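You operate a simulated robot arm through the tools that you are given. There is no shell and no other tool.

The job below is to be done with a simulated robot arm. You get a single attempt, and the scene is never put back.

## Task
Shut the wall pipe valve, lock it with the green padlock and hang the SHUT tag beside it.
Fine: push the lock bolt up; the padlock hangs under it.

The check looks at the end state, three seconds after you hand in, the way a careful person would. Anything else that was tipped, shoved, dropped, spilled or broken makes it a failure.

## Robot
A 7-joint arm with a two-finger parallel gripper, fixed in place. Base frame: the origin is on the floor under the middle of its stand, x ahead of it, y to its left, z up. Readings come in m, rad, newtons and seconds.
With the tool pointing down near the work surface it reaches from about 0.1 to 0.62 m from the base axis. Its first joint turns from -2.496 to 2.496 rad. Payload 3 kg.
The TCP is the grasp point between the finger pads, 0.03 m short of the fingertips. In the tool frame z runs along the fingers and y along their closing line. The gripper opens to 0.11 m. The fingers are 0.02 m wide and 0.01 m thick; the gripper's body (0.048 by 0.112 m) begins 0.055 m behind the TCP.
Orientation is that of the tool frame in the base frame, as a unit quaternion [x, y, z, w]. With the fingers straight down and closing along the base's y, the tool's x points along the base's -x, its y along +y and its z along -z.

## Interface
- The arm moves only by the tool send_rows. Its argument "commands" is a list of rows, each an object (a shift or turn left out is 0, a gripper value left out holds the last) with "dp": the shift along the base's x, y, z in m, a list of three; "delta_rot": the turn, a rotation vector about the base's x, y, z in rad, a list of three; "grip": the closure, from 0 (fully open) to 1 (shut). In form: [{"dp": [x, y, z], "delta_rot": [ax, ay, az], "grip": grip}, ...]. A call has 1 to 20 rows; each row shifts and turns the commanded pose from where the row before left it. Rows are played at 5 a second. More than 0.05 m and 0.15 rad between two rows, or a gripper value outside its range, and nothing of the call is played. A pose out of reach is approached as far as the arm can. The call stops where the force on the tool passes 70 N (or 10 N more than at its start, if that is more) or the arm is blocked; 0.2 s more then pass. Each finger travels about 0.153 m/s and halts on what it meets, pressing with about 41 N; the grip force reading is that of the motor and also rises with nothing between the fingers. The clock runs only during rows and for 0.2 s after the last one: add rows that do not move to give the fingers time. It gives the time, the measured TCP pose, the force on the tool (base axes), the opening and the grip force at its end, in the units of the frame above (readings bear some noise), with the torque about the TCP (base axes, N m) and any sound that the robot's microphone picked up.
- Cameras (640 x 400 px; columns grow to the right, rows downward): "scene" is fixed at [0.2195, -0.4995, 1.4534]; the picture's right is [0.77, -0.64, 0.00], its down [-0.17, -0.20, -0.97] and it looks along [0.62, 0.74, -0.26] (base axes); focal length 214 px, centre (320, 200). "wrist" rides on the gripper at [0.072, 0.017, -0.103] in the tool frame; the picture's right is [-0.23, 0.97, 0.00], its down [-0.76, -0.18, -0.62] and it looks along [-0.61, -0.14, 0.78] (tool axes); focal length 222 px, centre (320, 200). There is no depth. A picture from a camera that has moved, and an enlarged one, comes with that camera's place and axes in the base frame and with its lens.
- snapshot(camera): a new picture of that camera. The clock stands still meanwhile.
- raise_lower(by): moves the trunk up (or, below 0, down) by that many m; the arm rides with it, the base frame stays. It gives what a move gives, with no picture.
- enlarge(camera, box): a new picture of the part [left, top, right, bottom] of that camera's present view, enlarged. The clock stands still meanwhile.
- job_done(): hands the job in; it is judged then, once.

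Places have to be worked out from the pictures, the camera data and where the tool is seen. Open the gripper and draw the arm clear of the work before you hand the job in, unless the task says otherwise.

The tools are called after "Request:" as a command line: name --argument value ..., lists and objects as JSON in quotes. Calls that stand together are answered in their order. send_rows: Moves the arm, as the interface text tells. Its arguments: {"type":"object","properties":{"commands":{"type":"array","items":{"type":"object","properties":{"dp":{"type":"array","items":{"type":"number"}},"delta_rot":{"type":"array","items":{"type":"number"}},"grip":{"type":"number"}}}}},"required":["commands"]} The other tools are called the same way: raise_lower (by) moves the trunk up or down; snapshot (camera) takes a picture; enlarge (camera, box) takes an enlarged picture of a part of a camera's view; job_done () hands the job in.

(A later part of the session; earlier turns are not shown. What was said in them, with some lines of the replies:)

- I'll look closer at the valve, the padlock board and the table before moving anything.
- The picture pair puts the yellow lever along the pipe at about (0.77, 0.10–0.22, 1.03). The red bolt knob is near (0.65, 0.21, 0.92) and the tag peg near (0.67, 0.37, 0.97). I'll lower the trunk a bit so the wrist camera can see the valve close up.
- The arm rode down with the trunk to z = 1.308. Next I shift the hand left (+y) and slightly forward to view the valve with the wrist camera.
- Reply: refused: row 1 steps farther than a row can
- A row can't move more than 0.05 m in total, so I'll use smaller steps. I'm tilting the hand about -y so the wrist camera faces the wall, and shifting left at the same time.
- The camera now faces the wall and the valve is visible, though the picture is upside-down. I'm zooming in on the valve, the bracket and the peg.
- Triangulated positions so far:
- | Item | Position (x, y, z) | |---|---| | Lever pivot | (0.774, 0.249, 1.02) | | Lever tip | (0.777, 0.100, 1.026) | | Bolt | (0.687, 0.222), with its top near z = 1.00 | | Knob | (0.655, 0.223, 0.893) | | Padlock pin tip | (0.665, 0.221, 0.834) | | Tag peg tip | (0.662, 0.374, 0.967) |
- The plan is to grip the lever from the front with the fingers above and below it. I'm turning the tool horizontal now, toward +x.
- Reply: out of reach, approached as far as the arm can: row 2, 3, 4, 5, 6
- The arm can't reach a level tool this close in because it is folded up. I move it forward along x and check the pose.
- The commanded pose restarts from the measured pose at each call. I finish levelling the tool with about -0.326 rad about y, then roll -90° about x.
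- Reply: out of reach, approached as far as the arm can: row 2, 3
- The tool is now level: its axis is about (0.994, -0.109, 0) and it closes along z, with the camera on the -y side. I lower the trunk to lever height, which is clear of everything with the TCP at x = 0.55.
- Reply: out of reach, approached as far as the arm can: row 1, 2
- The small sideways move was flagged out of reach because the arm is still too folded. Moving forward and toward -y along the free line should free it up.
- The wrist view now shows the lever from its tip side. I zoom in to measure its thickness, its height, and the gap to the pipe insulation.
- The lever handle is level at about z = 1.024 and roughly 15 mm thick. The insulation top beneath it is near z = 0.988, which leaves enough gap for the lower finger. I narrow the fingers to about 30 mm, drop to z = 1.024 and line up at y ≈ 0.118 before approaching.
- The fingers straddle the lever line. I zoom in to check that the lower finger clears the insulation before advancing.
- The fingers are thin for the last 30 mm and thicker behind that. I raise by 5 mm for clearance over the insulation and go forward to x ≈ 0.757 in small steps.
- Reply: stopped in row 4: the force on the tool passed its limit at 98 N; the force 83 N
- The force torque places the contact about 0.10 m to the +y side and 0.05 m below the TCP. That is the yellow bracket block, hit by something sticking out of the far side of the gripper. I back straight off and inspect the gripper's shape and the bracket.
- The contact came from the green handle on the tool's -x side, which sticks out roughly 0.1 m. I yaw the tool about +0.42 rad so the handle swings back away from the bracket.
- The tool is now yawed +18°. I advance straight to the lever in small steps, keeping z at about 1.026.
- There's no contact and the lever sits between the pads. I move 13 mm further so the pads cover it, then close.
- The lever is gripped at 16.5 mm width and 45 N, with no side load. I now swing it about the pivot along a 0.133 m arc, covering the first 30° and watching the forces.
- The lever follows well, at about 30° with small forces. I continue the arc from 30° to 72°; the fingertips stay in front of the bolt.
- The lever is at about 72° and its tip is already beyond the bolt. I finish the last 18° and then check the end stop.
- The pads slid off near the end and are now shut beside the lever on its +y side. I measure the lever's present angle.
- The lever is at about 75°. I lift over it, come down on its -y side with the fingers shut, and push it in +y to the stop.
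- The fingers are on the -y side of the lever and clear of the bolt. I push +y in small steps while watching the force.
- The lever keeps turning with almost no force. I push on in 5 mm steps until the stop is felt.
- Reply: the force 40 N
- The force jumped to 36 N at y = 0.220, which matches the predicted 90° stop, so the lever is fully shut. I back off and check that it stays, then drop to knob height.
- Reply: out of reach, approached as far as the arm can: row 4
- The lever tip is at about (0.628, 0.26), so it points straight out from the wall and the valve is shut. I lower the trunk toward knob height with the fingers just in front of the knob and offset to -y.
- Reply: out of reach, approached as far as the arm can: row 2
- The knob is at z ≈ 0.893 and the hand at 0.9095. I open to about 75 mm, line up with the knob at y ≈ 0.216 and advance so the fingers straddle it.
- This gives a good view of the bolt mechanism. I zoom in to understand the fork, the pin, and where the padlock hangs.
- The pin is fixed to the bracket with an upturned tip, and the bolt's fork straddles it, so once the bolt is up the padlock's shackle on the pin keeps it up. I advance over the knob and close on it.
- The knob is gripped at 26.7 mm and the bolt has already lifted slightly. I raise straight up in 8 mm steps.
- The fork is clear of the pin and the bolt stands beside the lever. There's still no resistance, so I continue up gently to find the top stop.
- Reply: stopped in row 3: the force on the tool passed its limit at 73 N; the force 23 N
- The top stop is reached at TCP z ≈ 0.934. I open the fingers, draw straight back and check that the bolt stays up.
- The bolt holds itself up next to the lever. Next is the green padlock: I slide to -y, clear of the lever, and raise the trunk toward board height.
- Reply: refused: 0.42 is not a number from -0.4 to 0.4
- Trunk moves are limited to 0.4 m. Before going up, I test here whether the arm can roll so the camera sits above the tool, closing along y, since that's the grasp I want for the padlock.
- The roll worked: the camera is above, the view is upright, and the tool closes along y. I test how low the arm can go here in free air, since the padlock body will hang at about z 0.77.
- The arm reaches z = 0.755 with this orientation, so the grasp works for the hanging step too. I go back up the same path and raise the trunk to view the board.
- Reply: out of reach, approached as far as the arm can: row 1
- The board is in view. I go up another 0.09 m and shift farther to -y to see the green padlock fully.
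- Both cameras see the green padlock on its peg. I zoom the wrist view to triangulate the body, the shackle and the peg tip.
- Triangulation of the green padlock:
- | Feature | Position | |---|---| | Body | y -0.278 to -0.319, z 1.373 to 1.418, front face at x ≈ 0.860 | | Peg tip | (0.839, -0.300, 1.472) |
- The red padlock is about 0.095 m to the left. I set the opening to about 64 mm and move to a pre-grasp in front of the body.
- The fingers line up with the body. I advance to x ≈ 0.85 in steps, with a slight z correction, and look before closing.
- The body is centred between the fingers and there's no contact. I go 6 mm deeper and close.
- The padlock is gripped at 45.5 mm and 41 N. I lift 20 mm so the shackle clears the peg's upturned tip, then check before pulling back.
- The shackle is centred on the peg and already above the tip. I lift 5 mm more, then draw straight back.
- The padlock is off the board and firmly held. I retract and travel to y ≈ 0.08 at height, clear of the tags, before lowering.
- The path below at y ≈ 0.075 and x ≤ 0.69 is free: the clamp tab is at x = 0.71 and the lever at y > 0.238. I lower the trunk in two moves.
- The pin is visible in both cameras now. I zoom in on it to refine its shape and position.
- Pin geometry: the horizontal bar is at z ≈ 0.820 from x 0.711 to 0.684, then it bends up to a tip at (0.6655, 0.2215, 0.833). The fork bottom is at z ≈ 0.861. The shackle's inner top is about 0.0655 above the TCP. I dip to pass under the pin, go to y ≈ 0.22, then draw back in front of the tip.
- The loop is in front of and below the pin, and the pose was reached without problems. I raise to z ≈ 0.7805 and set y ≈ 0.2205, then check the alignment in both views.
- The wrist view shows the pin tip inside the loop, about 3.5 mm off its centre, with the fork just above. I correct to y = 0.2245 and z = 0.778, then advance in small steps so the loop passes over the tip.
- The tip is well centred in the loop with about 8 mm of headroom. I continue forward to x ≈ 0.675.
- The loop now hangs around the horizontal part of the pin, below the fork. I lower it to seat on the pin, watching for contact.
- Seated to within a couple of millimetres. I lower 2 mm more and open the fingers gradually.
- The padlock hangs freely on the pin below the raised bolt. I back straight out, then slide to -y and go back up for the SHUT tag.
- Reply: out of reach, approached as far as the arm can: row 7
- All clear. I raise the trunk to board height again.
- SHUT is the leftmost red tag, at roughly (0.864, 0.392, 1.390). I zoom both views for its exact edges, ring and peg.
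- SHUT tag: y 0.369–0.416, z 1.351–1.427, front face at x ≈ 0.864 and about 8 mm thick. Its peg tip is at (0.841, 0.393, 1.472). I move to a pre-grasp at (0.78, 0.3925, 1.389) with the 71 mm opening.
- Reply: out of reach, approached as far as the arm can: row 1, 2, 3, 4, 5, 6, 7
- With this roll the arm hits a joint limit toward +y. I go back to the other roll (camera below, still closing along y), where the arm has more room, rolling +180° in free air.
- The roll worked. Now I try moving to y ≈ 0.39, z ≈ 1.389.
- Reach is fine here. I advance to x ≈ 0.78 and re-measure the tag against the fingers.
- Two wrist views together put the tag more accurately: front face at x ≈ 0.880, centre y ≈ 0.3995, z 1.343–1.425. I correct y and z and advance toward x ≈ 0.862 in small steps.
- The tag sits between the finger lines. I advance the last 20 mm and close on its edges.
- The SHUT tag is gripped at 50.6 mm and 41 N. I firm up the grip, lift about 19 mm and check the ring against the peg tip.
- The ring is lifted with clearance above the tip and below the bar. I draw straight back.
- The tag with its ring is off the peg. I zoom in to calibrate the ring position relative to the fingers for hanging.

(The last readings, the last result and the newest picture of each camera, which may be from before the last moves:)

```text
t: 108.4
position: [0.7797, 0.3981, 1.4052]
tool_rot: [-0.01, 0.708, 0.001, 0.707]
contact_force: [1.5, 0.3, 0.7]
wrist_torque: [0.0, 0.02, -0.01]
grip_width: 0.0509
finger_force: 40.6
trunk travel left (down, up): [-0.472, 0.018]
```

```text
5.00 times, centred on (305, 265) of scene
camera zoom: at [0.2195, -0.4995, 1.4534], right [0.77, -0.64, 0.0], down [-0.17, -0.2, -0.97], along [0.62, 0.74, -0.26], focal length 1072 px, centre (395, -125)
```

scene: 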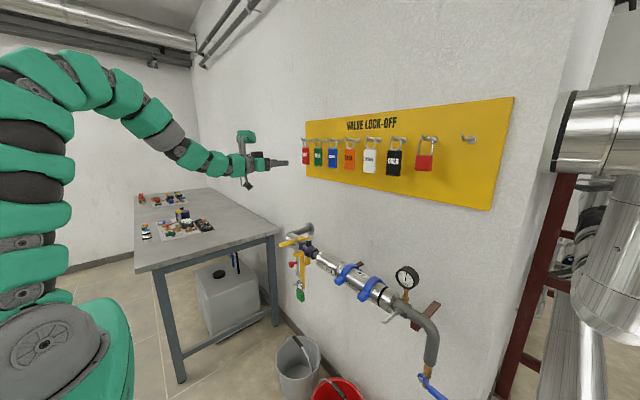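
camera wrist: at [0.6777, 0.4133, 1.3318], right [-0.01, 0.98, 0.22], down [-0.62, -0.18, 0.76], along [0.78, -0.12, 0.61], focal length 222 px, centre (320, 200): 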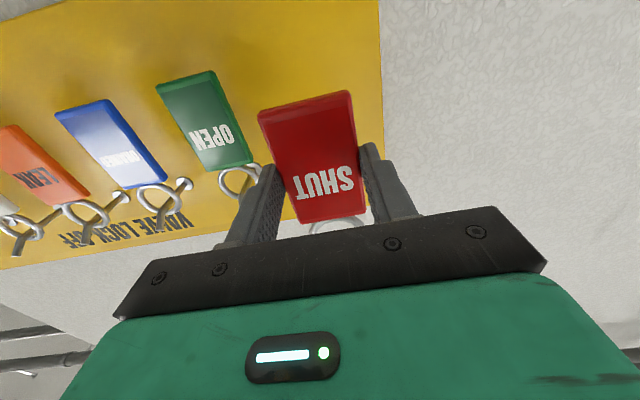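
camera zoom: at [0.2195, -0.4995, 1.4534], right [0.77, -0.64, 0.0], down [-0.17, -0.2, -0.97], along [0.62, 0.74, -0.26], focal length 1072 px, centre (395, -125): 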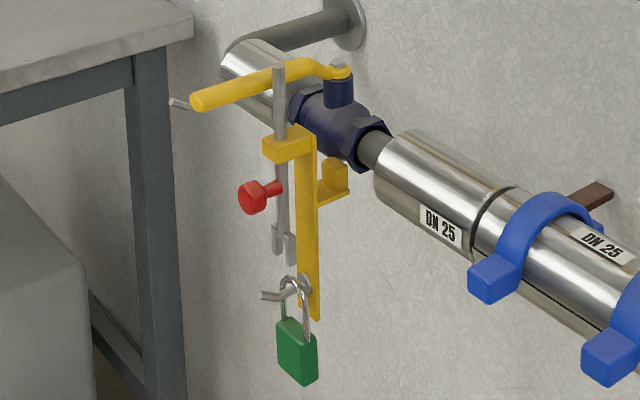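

The padlock and bolt still look right. The ring's inner top is about 0.078 above the TCP and its plane is about 0.023 ahead of it. I retract to x ≈ 0.60, shift to y ≈ 0.44, then lower beside the valve's tag peg to measure it.

Request:
send_rows --commands '[{"dp": [-0.045, 0.005, 0]}, {"dp": [-0.045, 0.01, 0]}, {"dp": [-0.045, 0.015, 0]}, {"dp": [-0.04, 0.015, 0]}, {}, {}]'

Request:
raise_lower --by -0.4

Request:
snapshot --camera "wrist"

Request:
snapshot --camera "scene"

```text
t: 109.8
position: [0.6003, 0.4477, 1.4053]
tool_rot: [-0.009, 0.708, 0.0, 0.706]
contact_force: [0.7, -0.9, -1.1]
wrist_torque: [-0.01, -0.01, 0.02]
grip_width: 0.0509
finger_force: 41.4
trunk travel left (down, up): [-0.472, 0.018]
```

```text
t: 113.6
position: [0.6005, 0.4475, 1.0054]
tool_rot: [-0.009, 0.708, 0.0, 0.707]
contact_force: [-0.1, 0.1, -0.3]
wrist_torque: [0.03, 0.04, 0.01]
grip_width: 0.0508
finger_force: 41.0
trunk travel left (down, up): [-0.072, 0.418]
```

```text
taken
camera wrist: at [0.4978, 0.4621, 0.9324], right [-0.01, 0.98, 0.22], down [-0.62, -0.18, 0.76], along [0.78, -0.12, 0.61], focal length 222 px, centre (320, 200)
```

wrist: 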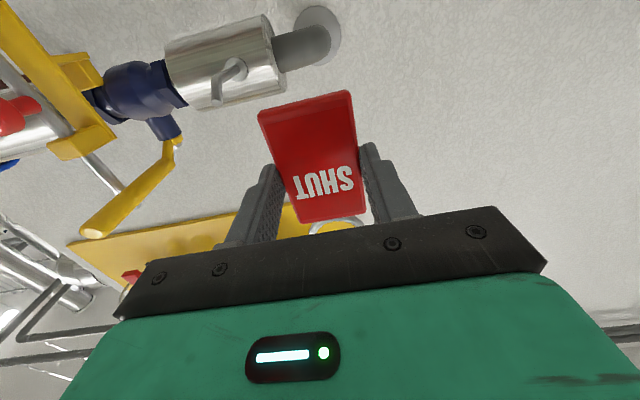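

```text
taken
```

scene: 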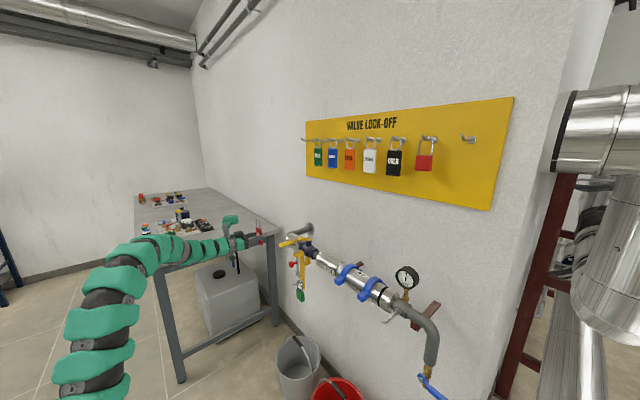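

The valve's tag peg is visible in the wrist view, upper middle. I zoom to measure its tip, bend and base from here.

Request:
enlarge --camera "wrist" --box '[150, 0, 350, 130]'

Request:
enlarge --camera "scene" --box '[230, 210, 330, 280]'

```text
3.08 times, centred on (250, 65) of wrist
camera zoom: at [0.4978, 0.4621, 0.9324], right [-0.01, 0.98, 0.22], down [-0.62, -0.18, 0.76], along [0.78, -0.12, 0.61], focal length 684 px, centre (535, 615)
```

zoom: 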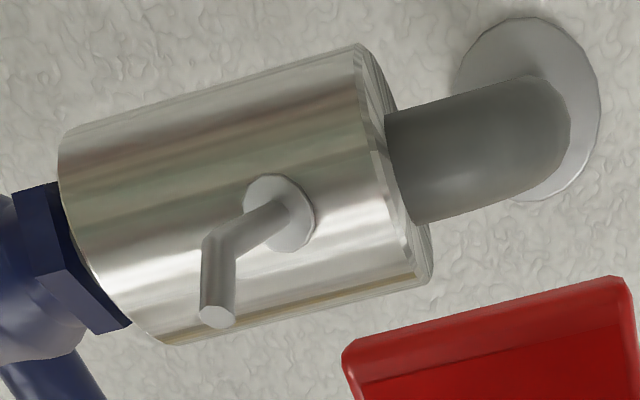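

```text
5.71 times, centred on (280, 245) of scene
camera zoom: at [0.2195, -0.4995, 1.4534], right [0.77, -0.64, 0.0], down [-0.17, -0.2, -0.97], along [0.62, 0.74, -0.26], focal length 1226 px, centre (549, -57)
```

zoom: 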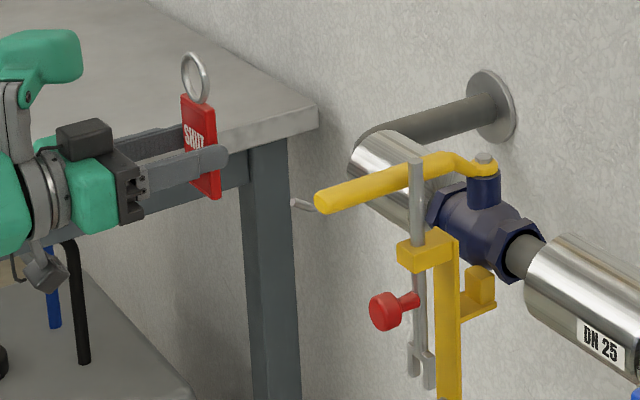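

Two wrist views put the peg tip at about (0.673, 0.379, 0.960) and its base at (0.746, 0.379, 0.951). I lower further and shift sideways for another viewpoint to confirm.

Request:
raise_lower --by -0.07

Request:
send_rows --commands '[{"dp": [0, 0.02, -0.015]}, {"dp": [0, 0.02, -0.015]}, {"dp": [0, 0.01, 0]}, {}, {}]'

Request:
snapshot --camera "wrist"

Request:
enlarge --camera "wrist" --box '[130, 80, 290, 220]'

```text
t: 114.7
position: [0.6008, 0.4478, 0.9368]
tool_rot: [-0.011, 0.708, 0.002, 0.707]
contact_force: [0.0, 0.0, 0.5]
wrist_torque: [-0.01, -0.01, 0.03]
grip_width: 0.0504
finger_force: 40.7
trunk travel left (down, up): [-0.002, 0.488]
```

```text
t: 115.9
position: [0.6007, 0.4963, 0.9045]
tool_rot: [-0.01, 0.707, 0.001, 0.707]
contact_force: [-1.3, -0.1, -0.7]
wrist_torque: [0.02, -0.02, 0.0]
grip_width: 0.0504
finger_force: 41.0
trunk travel left (down, up): [-0.002, 0.488]
```

```text
taken
camera wrist: at [0.4973, 0.5126, 0.8325], right [-0.01, 0.98, 0.22], down [-0.62, -0.18, 0.76], along [0.78, -0.12, 0.61], focal length 222 px, centre (320, 200)
```

wrist: 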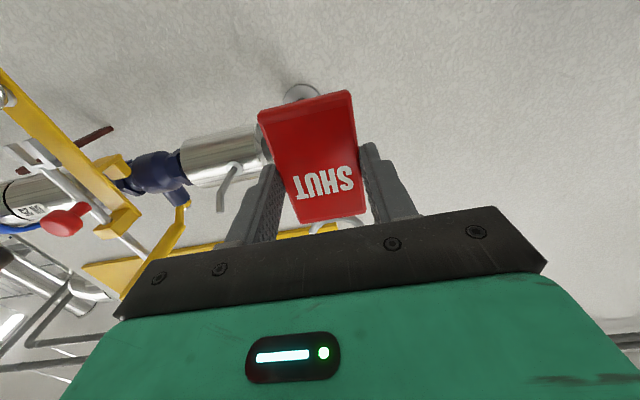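

```text
2.86 times, centred on (210, 150) of wrist
camera zoom: at [0.4973, 0.5126, 0.8325], right [-0.01, 0.98, 0.22], down [-0.62, -0.18, 0.76], along [0.78, -0.12, 0.61], focal length 635 px, centre (634, 343)
```

zoom: 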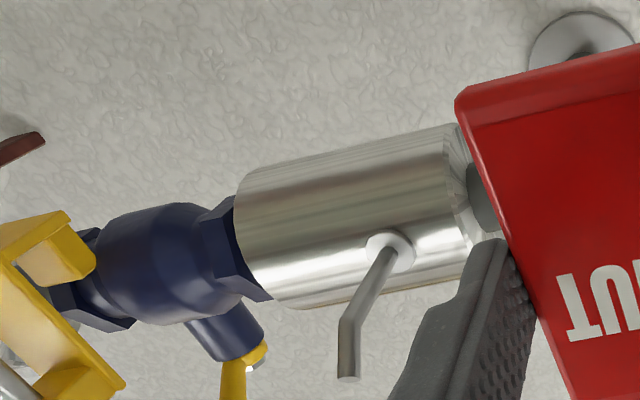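

The peg is confirmed: bar z ≈ 0.9485 from x 0.742 to 0.689, tip at (0.674, 0.379, 0.961). I line the ring up in front of it with the TCP at y = 0.379, z = 0.8945, still at x ≈ 0.60.

Request:
send_rows --commands '[{"dp": [0, -0.04, -0.005]}, {"dp": [0, -0.04, -0.005]}, {"dp": [0, -0.037, 0]}, {}, {}]'

Request:
snapshot --camera "wrist"

Request:
enlarge --camera "scene" --box '[250, 220, 320, 280]'

```text
t: 117.1
position: [0.5983, 0.3789, 0.8977]
tool_rot: [-0.01, 0.708, 0.001, 0.706]
contact_force: [0.8, 0.4, -0.8]
wrist_torque: [-0.01, -0.02, -0.01]
grip_width: 0.0508
finger_force: 41.1
trunk travel left (down, up): [-0.002, 0.488]
```

```text
taken
camera wrist: at [0.4968, 0.3947, 0.8244], right [-0.01, 0.98, 0.22], down [-0.62, -0.18, 0.76], along [0.79, -0.12, 0.61], focal length 222 px, centre (320, 200)
```

wrist: 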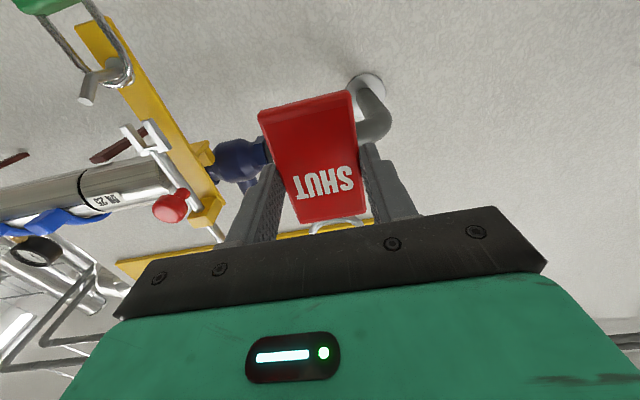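

```text
6.67 times, centred on (285, 250) of scene
camera zoom: at [0.2195, -0.4995, 1.4534], right [0.77, -0.64, 0.0], down [-0.17, -0.2, -0.97], along [0.62, 0.74, -0.26], focal length 1430 px, centre (553, -133)
```

zoom: 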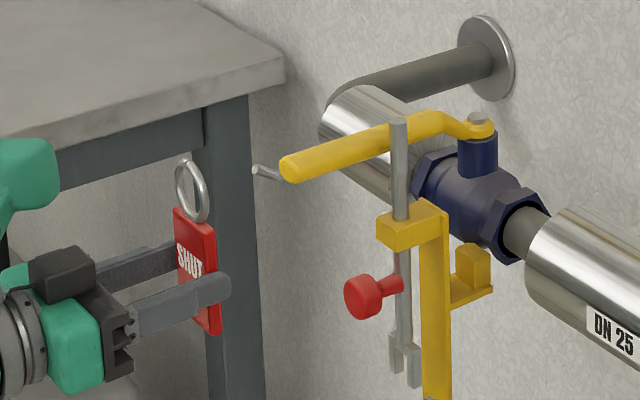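

The scene view suggests the ring and peg tip are nearly aligned. I zoom in to fine-check the height before inserting.

Request:
enlarge --camera "scene" --box '[265, 235, 300, 270]'

Request:
enlarge --camera "wrist" --box '[250, 80, 410, 240]'

```text
11.43 times, centred on (282, 252) of scene
camera zoom: at [0.2195, -0.4995, 1.4534], right [0.77, -0.64, 0.0], down [-0.17, -0.2, -0.97], along [0.62, 0.74, -0.26], focal length 2451 px, centre (749, -400)
```

zoom: 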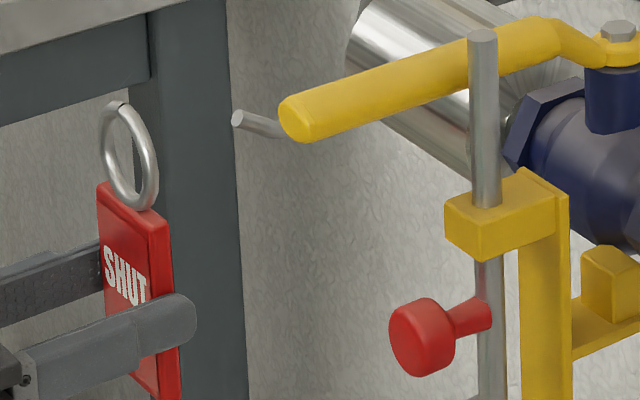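

```text
2.50 times, centred on (330, 160) of wrist
camera zoom: at [0.4968, 0.3947, 0.8244], right [-0.01, 0.98, 0.22], down [-0.62, -0.18, 0.76], along [0.79, -0.12, 0.61], focal length 555 px, centre (295, 300)
```

zoom: 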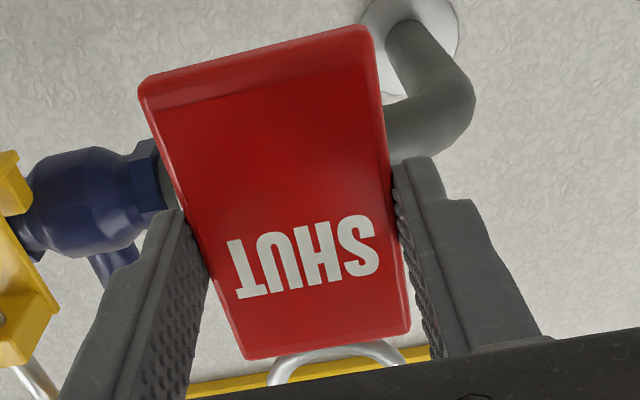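

Refined: the ring centre is about 0.063 above the TCP and its inner diameter is about 37 mm. I drop 6 mm to centre the peg's full height in the ring, then advance in small steps and check midway.

Request:
send_rows --commands '[{"dp": [0, 0.0005, -0.006]}, {"dp": [0.015, 0, 0]}, {"dp": [0.015, 0, 0]}, {"dp": [0.012, 0, 0]}, {}, {}]'

Request:
enlarge --camera "scene" --box '[265, 235, 300, 270]'

Request:
snapshot --camera "wrist"

```text
t: 118.5
position: [0.6422, 0.3805, 0.8903]
tool_rot: [-0.01, 0.708, 0.002, 0.707]
contact_force: [0.3, -0.3, -0.4]
wrist_torque: [0.01, 0.06, -0.01]
grip_width: 0.0507
finger_force: 41.1
trunk travel left (down, up): [-0.002, 0.488]
```

```text
11.43 times, centred on (282, 252) of scene
camera zoom: at [0.2195, -0.4995, 1.4534], right [0.77, -0.64, 0.0], down [-0.17, -0.2, -0.97], along [0.62, 0.74, -0.26], focal length 2451 px, centre (749, -400)
```

zoom: 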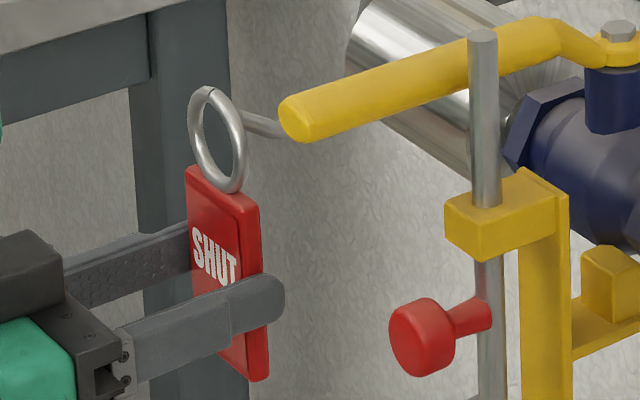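

```text
taken
camera wrist: at [0.5388, 0.3956, 0.8174], right [-0.01, 0.98, 0.22], down [-0.62, -0.18, 0.76], along [0.79, -0.12, 0.61], focal length 222 px, centre (320, 200)
```

wrist: 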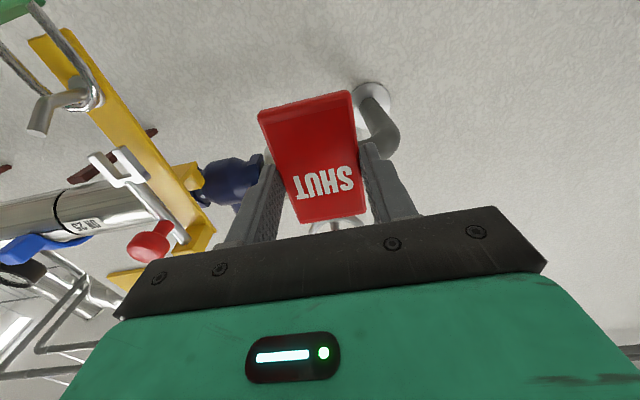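

The ring is just in front of the tip. I zoom the wrist view, where the peg shows through the ring.

Request:
enlarge --camera "wrist" --box '[290, 190, 390, 250]'

```text
6.40 times, centred on (340, 220) of wrist
camera zoom: at [0.5388, 0.3956, 0.8174], right [-0.01, 0.98, 0.22], down [-0.62, -0.18, 0.76], along [0.79, -0.12, 0.61], focal length 1422 px, centre (192, 72)
```

zoom: 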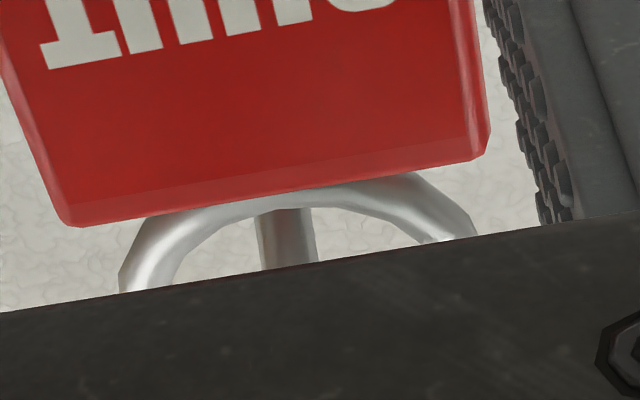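

The peg is centred inside the ring. I continue forward to x ≈ 0.687.

Request:
send_rows --commands '[{"dp": [0.012, 0, 0]}, {"dp": [0.012, 0, 0]}, {"dp": [0.011, 0, 0]}, {"dp": [0.01, 0, 0]}, {}, {}]'

Request:
enlarge --camera "scene" --box '[265, 230, 305, 270]'

Request:
enlarge --camera "wrist" --box '[250, 80, 410, 250]'

```text
t: 119.9
position: [0.6863, 0.3812, 0.8899]
tool_rot: [-0.009, 0.708, 0.001, 0.707]
contact_force: [-0.6, 0.1, -0.5]
wrist_torque: [0.02, 0.01, -0.01]
grip_width: 0.0509
finger_force: 41.3
trunk travel left (down, up): [-0.002, 0.488]
```

```text
10.00 times, centred on (285, 250) of scene
camera zoom: at [0.2195, -0.4995, 1.4534], right [0.77, -0.64, 0.0], down [-0.17, -0.2, -0.97], along [0.62, 0.74, -0.26], focal length 2145 px, centre (670, -300)
```

zoom: 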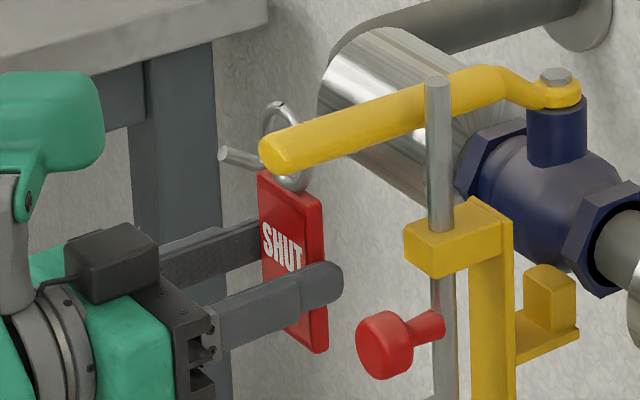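

```text
2.35 times, centred on (330, 165) of wrist
camera zoom: at [0.5841, 0.3959, 0.8163], right [-0.01, 0.98, 0.22], down [-0.62, -0.18, 0.76], along [0.79, -0.12, 0.61], focal length 523 px, centre (296, 282)
```

zoom: 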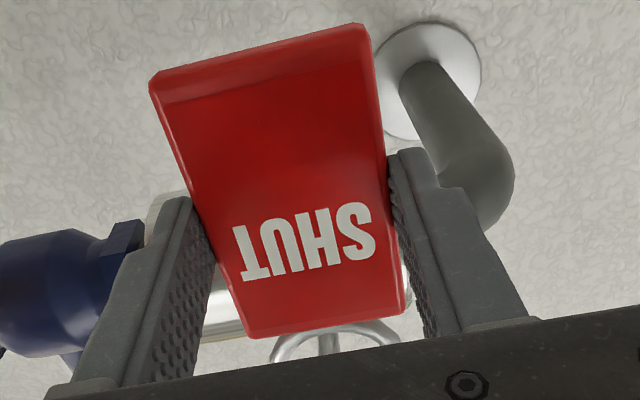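

The ring is on the peg with the tip sticking out in front. I lower until the ring rests on the bar.

Request:
send_rows --commands '[{"dp": [0, 0, -0.006]}, {"dp": [0, 0, -0.005]}, {"dp": [0, 0, -0.003]}, {}, {}]'

Request:
enlarge --camera "scene" --box '[265, 230, 305, 270]'

Request:
enlarge --camera "wrist" --box '[290, 190, 390, 250]'

```text
t: 121.1
position: [0.6866, 0.3815, 0.8767]
tool_rot: [-0.009, 0.707, 0.001, 0.707]
contact_force: [1.9, -1.8, 5.5]
wrist_torque: [0.02, -0.01, -0.01]
grip_width: 0.0508
finger_force: 41.5
trunk travel left (down, up): [-0.002, 0.488]
```

```text
10.00 times, centred on (285, 250) of scene
camera zoom: at [0.2195, -0.4995, 1.4534], right [0.77, -0.64, 0.0], down [-0.17, -0.2, -0.97], along [0.62, 0.74, -0.26], focal length 2145 px, centre (670, -300)
```

zoom: 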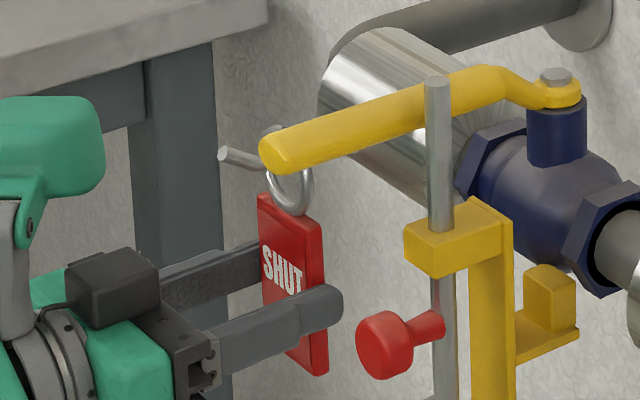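

```text
6.40 times, centred on (340, 220) of wrist
camera zoom: at [0.5839, 0.3965, 0.8029], right [-0.01, 0.98, 0.22], down [-0.62, -0.18, 0.76], along [0.78, -0.12, 0.61], focal length 1422 px, centre (192, 72)
```

zoom: 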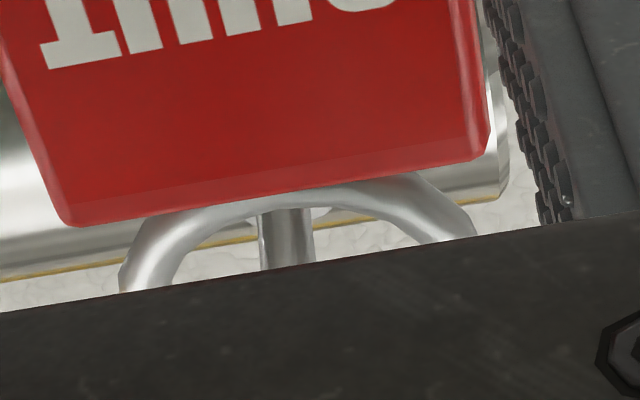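

The +5.5 N upward force shows the ring now rests on the bar. I ease up 1 mm and open the fingers gradually.

Request:
send_rows --commands '[{"dp": [0, 0, 0.001]}, {"grip": 0.5}, {"grip": 0.45}, {"grip": 0.36}, {"grip": 0.28}, {}, {}]'

Request:
snapshot --camera "wrist"

Request:
enlarge --camera "scene" --box '[255, 225, 315, 285]'

```text
t: 122.7
position: [0.6874, 0.382, 0.876]
tool_rot: [-0.01, 0.708, 0.001, 0.707]
contact_force: [-0.8, 0.1, -0.5]
wrist_torque: [-0.02, 0.01, -0.01]
grip_width: 0.0791
finger_force: 0.1
trunk travel left (down, up): [-0.002, 0.488]
```

```text
taken
camera wrist: at [0.5842, 0.3962, 0.803], right [-0.01, 0.98, 0.22], down [-0.62, -0.18, 0.76], along [0.78, -0.12, 0.61], focal length 222 px, centre (320, 200)
```

wrist: 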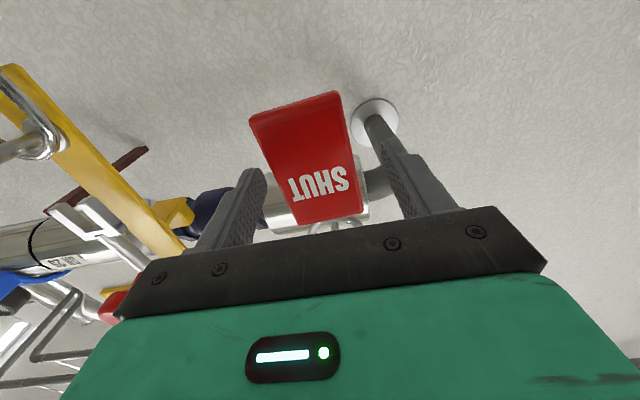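

```text
6.67 times, centred on (285, 255) of scene
camera zoom: at [0.2195, -0.4995, 1.4534], right [0.77, -0.64, 0.0], down [-0.17, -0.2, -0.97], along [0.62, 0.74, -0.26], focal length 1430 px, centre (553, -167)
```

zoom: 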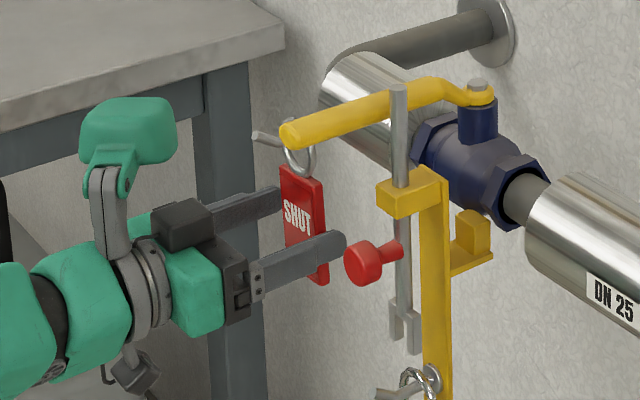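

The tag hangs free on the peg. I retract straight back, then rise clear with the gripper open.

Request:
send_rows --commands '[{"dp": [-0.015, 0, 0]}, {"dp": [-0.02, 0, 0]}, {"dp": [-0.025, 0, 0]}, {"dp": [-0.03, 0, 0]}, {}, {}]'

Request:
snapshot --camera "wrist"

Request:
enlarge --camera "scene" --box '[255, 225, 335, 305]'

```text
t: 124.1
position: [0.598, 0.3821, 0.8762]
tool_rot: [-0.009, 0.708, 0.002, 0.707]
contact_force: [0.7, 0.0, -0.8]
wrist_torque: [0.03, 0.02, -0.01]
grip_width: 0.0793
finger_force: 0.2
trunk travel left (down, up): [-0.002, 0.488]
```

```text
taken
camera wrist: at [0.4947, 0.396, 0.8029], right [-0.01, 0.98, 0.22], down [-0.62, -0.18, 0.76], along [0.79, -0.12, 0.61], focal length 222 px, centre (320, 200)
```

wrist: 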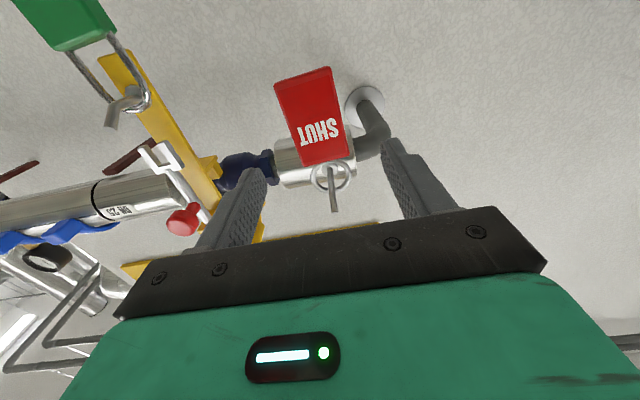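

```text
5.00 times, centred on (295, 265) of scene
camera zoom: at [0.2195, -0.4995, 1.4534], right [0.77, -0.64, 0.0], down [-0.17, -0.2, -0.97], along [0.62, 0.74, -0.26], focal length 1072 px, centre (445, -125)
```

zoom: 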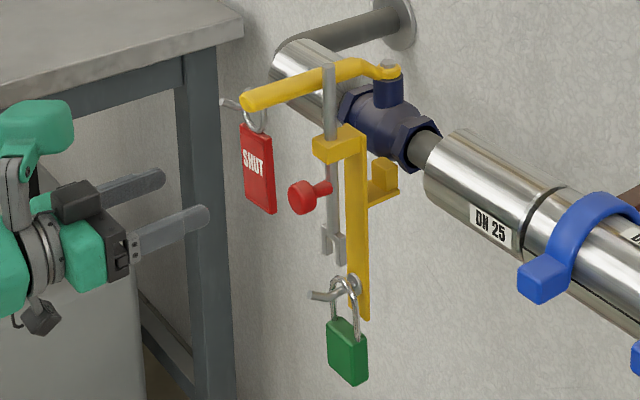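

Tag, padlock, bolt and lever are all in place. I raise the arm well clear and open the gripper fully, then take final check pictures.

Request:
send_rows --commands '[{"dp": [-0.01, 0.02, 0.01], "grip": 0.0}, {"dp": [0, 0.02, 0.02]}, {}, {}]'

Request:
raise_lower --by 0.4

Request:
snapshot --camera "scene"

Request:
enlarge --camera "scene" --box '[265, 215, 345, 310]'

Request:
enlarge --camera "scene" --box '[290, 100, 520, 220]'

```text
t: 125.1
position: [0.5869, 0.4212, 0.9063]
tool_rot: [-0.008, 0.707, 0.0, 0.707]
contact_force: [-0.6, -0.2, -0.6]
wrist_torque: [-0.02, -0.01, -0.01]
grip_width: 0.11
finger_force: 0.0
trunk travel left (down, up): [-0.002, 0.488]
```

```text
t: 128.9
position: [0.5877, 0.421, 1.3067]
tool_rot: [-0.009, 0.707, 0.001, 0.707]
contact_force: [-0.1, 0.6, 0.4]
wrist_torque: [0.02, -0.01, 0.0]
grip_width: 0.11
finger_force: 0.0
trunk travel left (down, up): [-0.402, 0.088]
```

```text
taken
```

scene: 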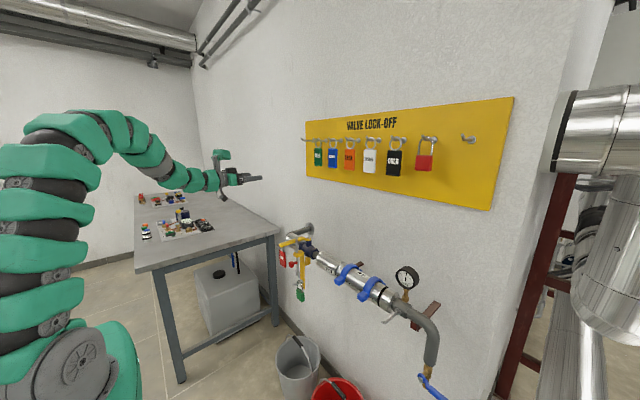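

```text
4.21 times, centred on (305, 262) of scene
camera zoom: at [0.2195, -0.4995, 1.4534], right [0.77, -0.64, 0.0], down [-0.17, -0.2, -0.97], along [0.62, 0.74, -0.26], focal length 903 px, centre (383, -63)
```

zoom: 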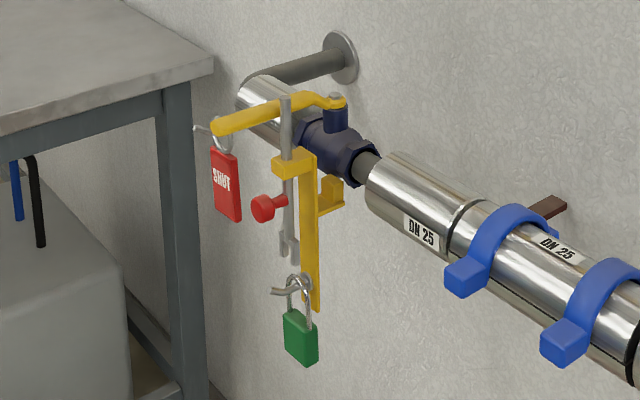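

```text
2.78 times, centred on (405, 160) of scene
camera zoom: at [0.2195, -0.4995, 1.4534], right [0.77, -0.64, 0.0], down [-0.17, -0.2, -0.97], along [0.62, 0.74, -0.26], focal length 597 px, centre (84, 311)
```

zoom: 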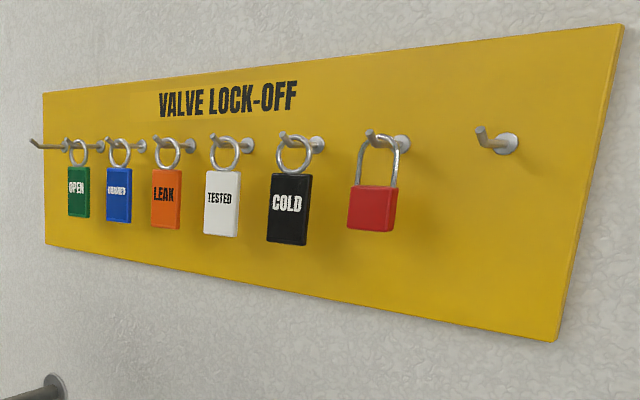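

The final pictures show:
- **Lever:** square to the pipe, so the valve is shut.
- **Bolt:** raised beside the lever.
- **Green padlock:** on the pin under the bolt.
- **SHUT tag:** on the peg beside the valve.
- **Board:** all the other tags and the red padlock are undisturbed.

The arm is clear and the gripper is open, so I hand in.

Request:
job_done

```text
The job is handed in.
```

The valve is shut and locked, and the job is handed in; I haven't seen the check's result.

- **Valve:** the yellow lever is turned square to the pipe, up against its end stop.
- **Bolt:** the lock bolt is pushed up to its top stop beside the lever and stays there on its own.
- **Padlock:** the green padlock hangs on the pin under the raised bolt.
- **Tag:** the SHUT tag hangs on the peg just left of the valve.

**Contact:** early on, the handle on the far side of the gripper bumped the yellow lock bracket at up to 98 N before the arm stopped itself. I saw no damage or movement, and the bolt slid freely afterwards.

In the final pictures the other tags and the red padlock were still on the board. The arm is drawn clear with the gripper open.
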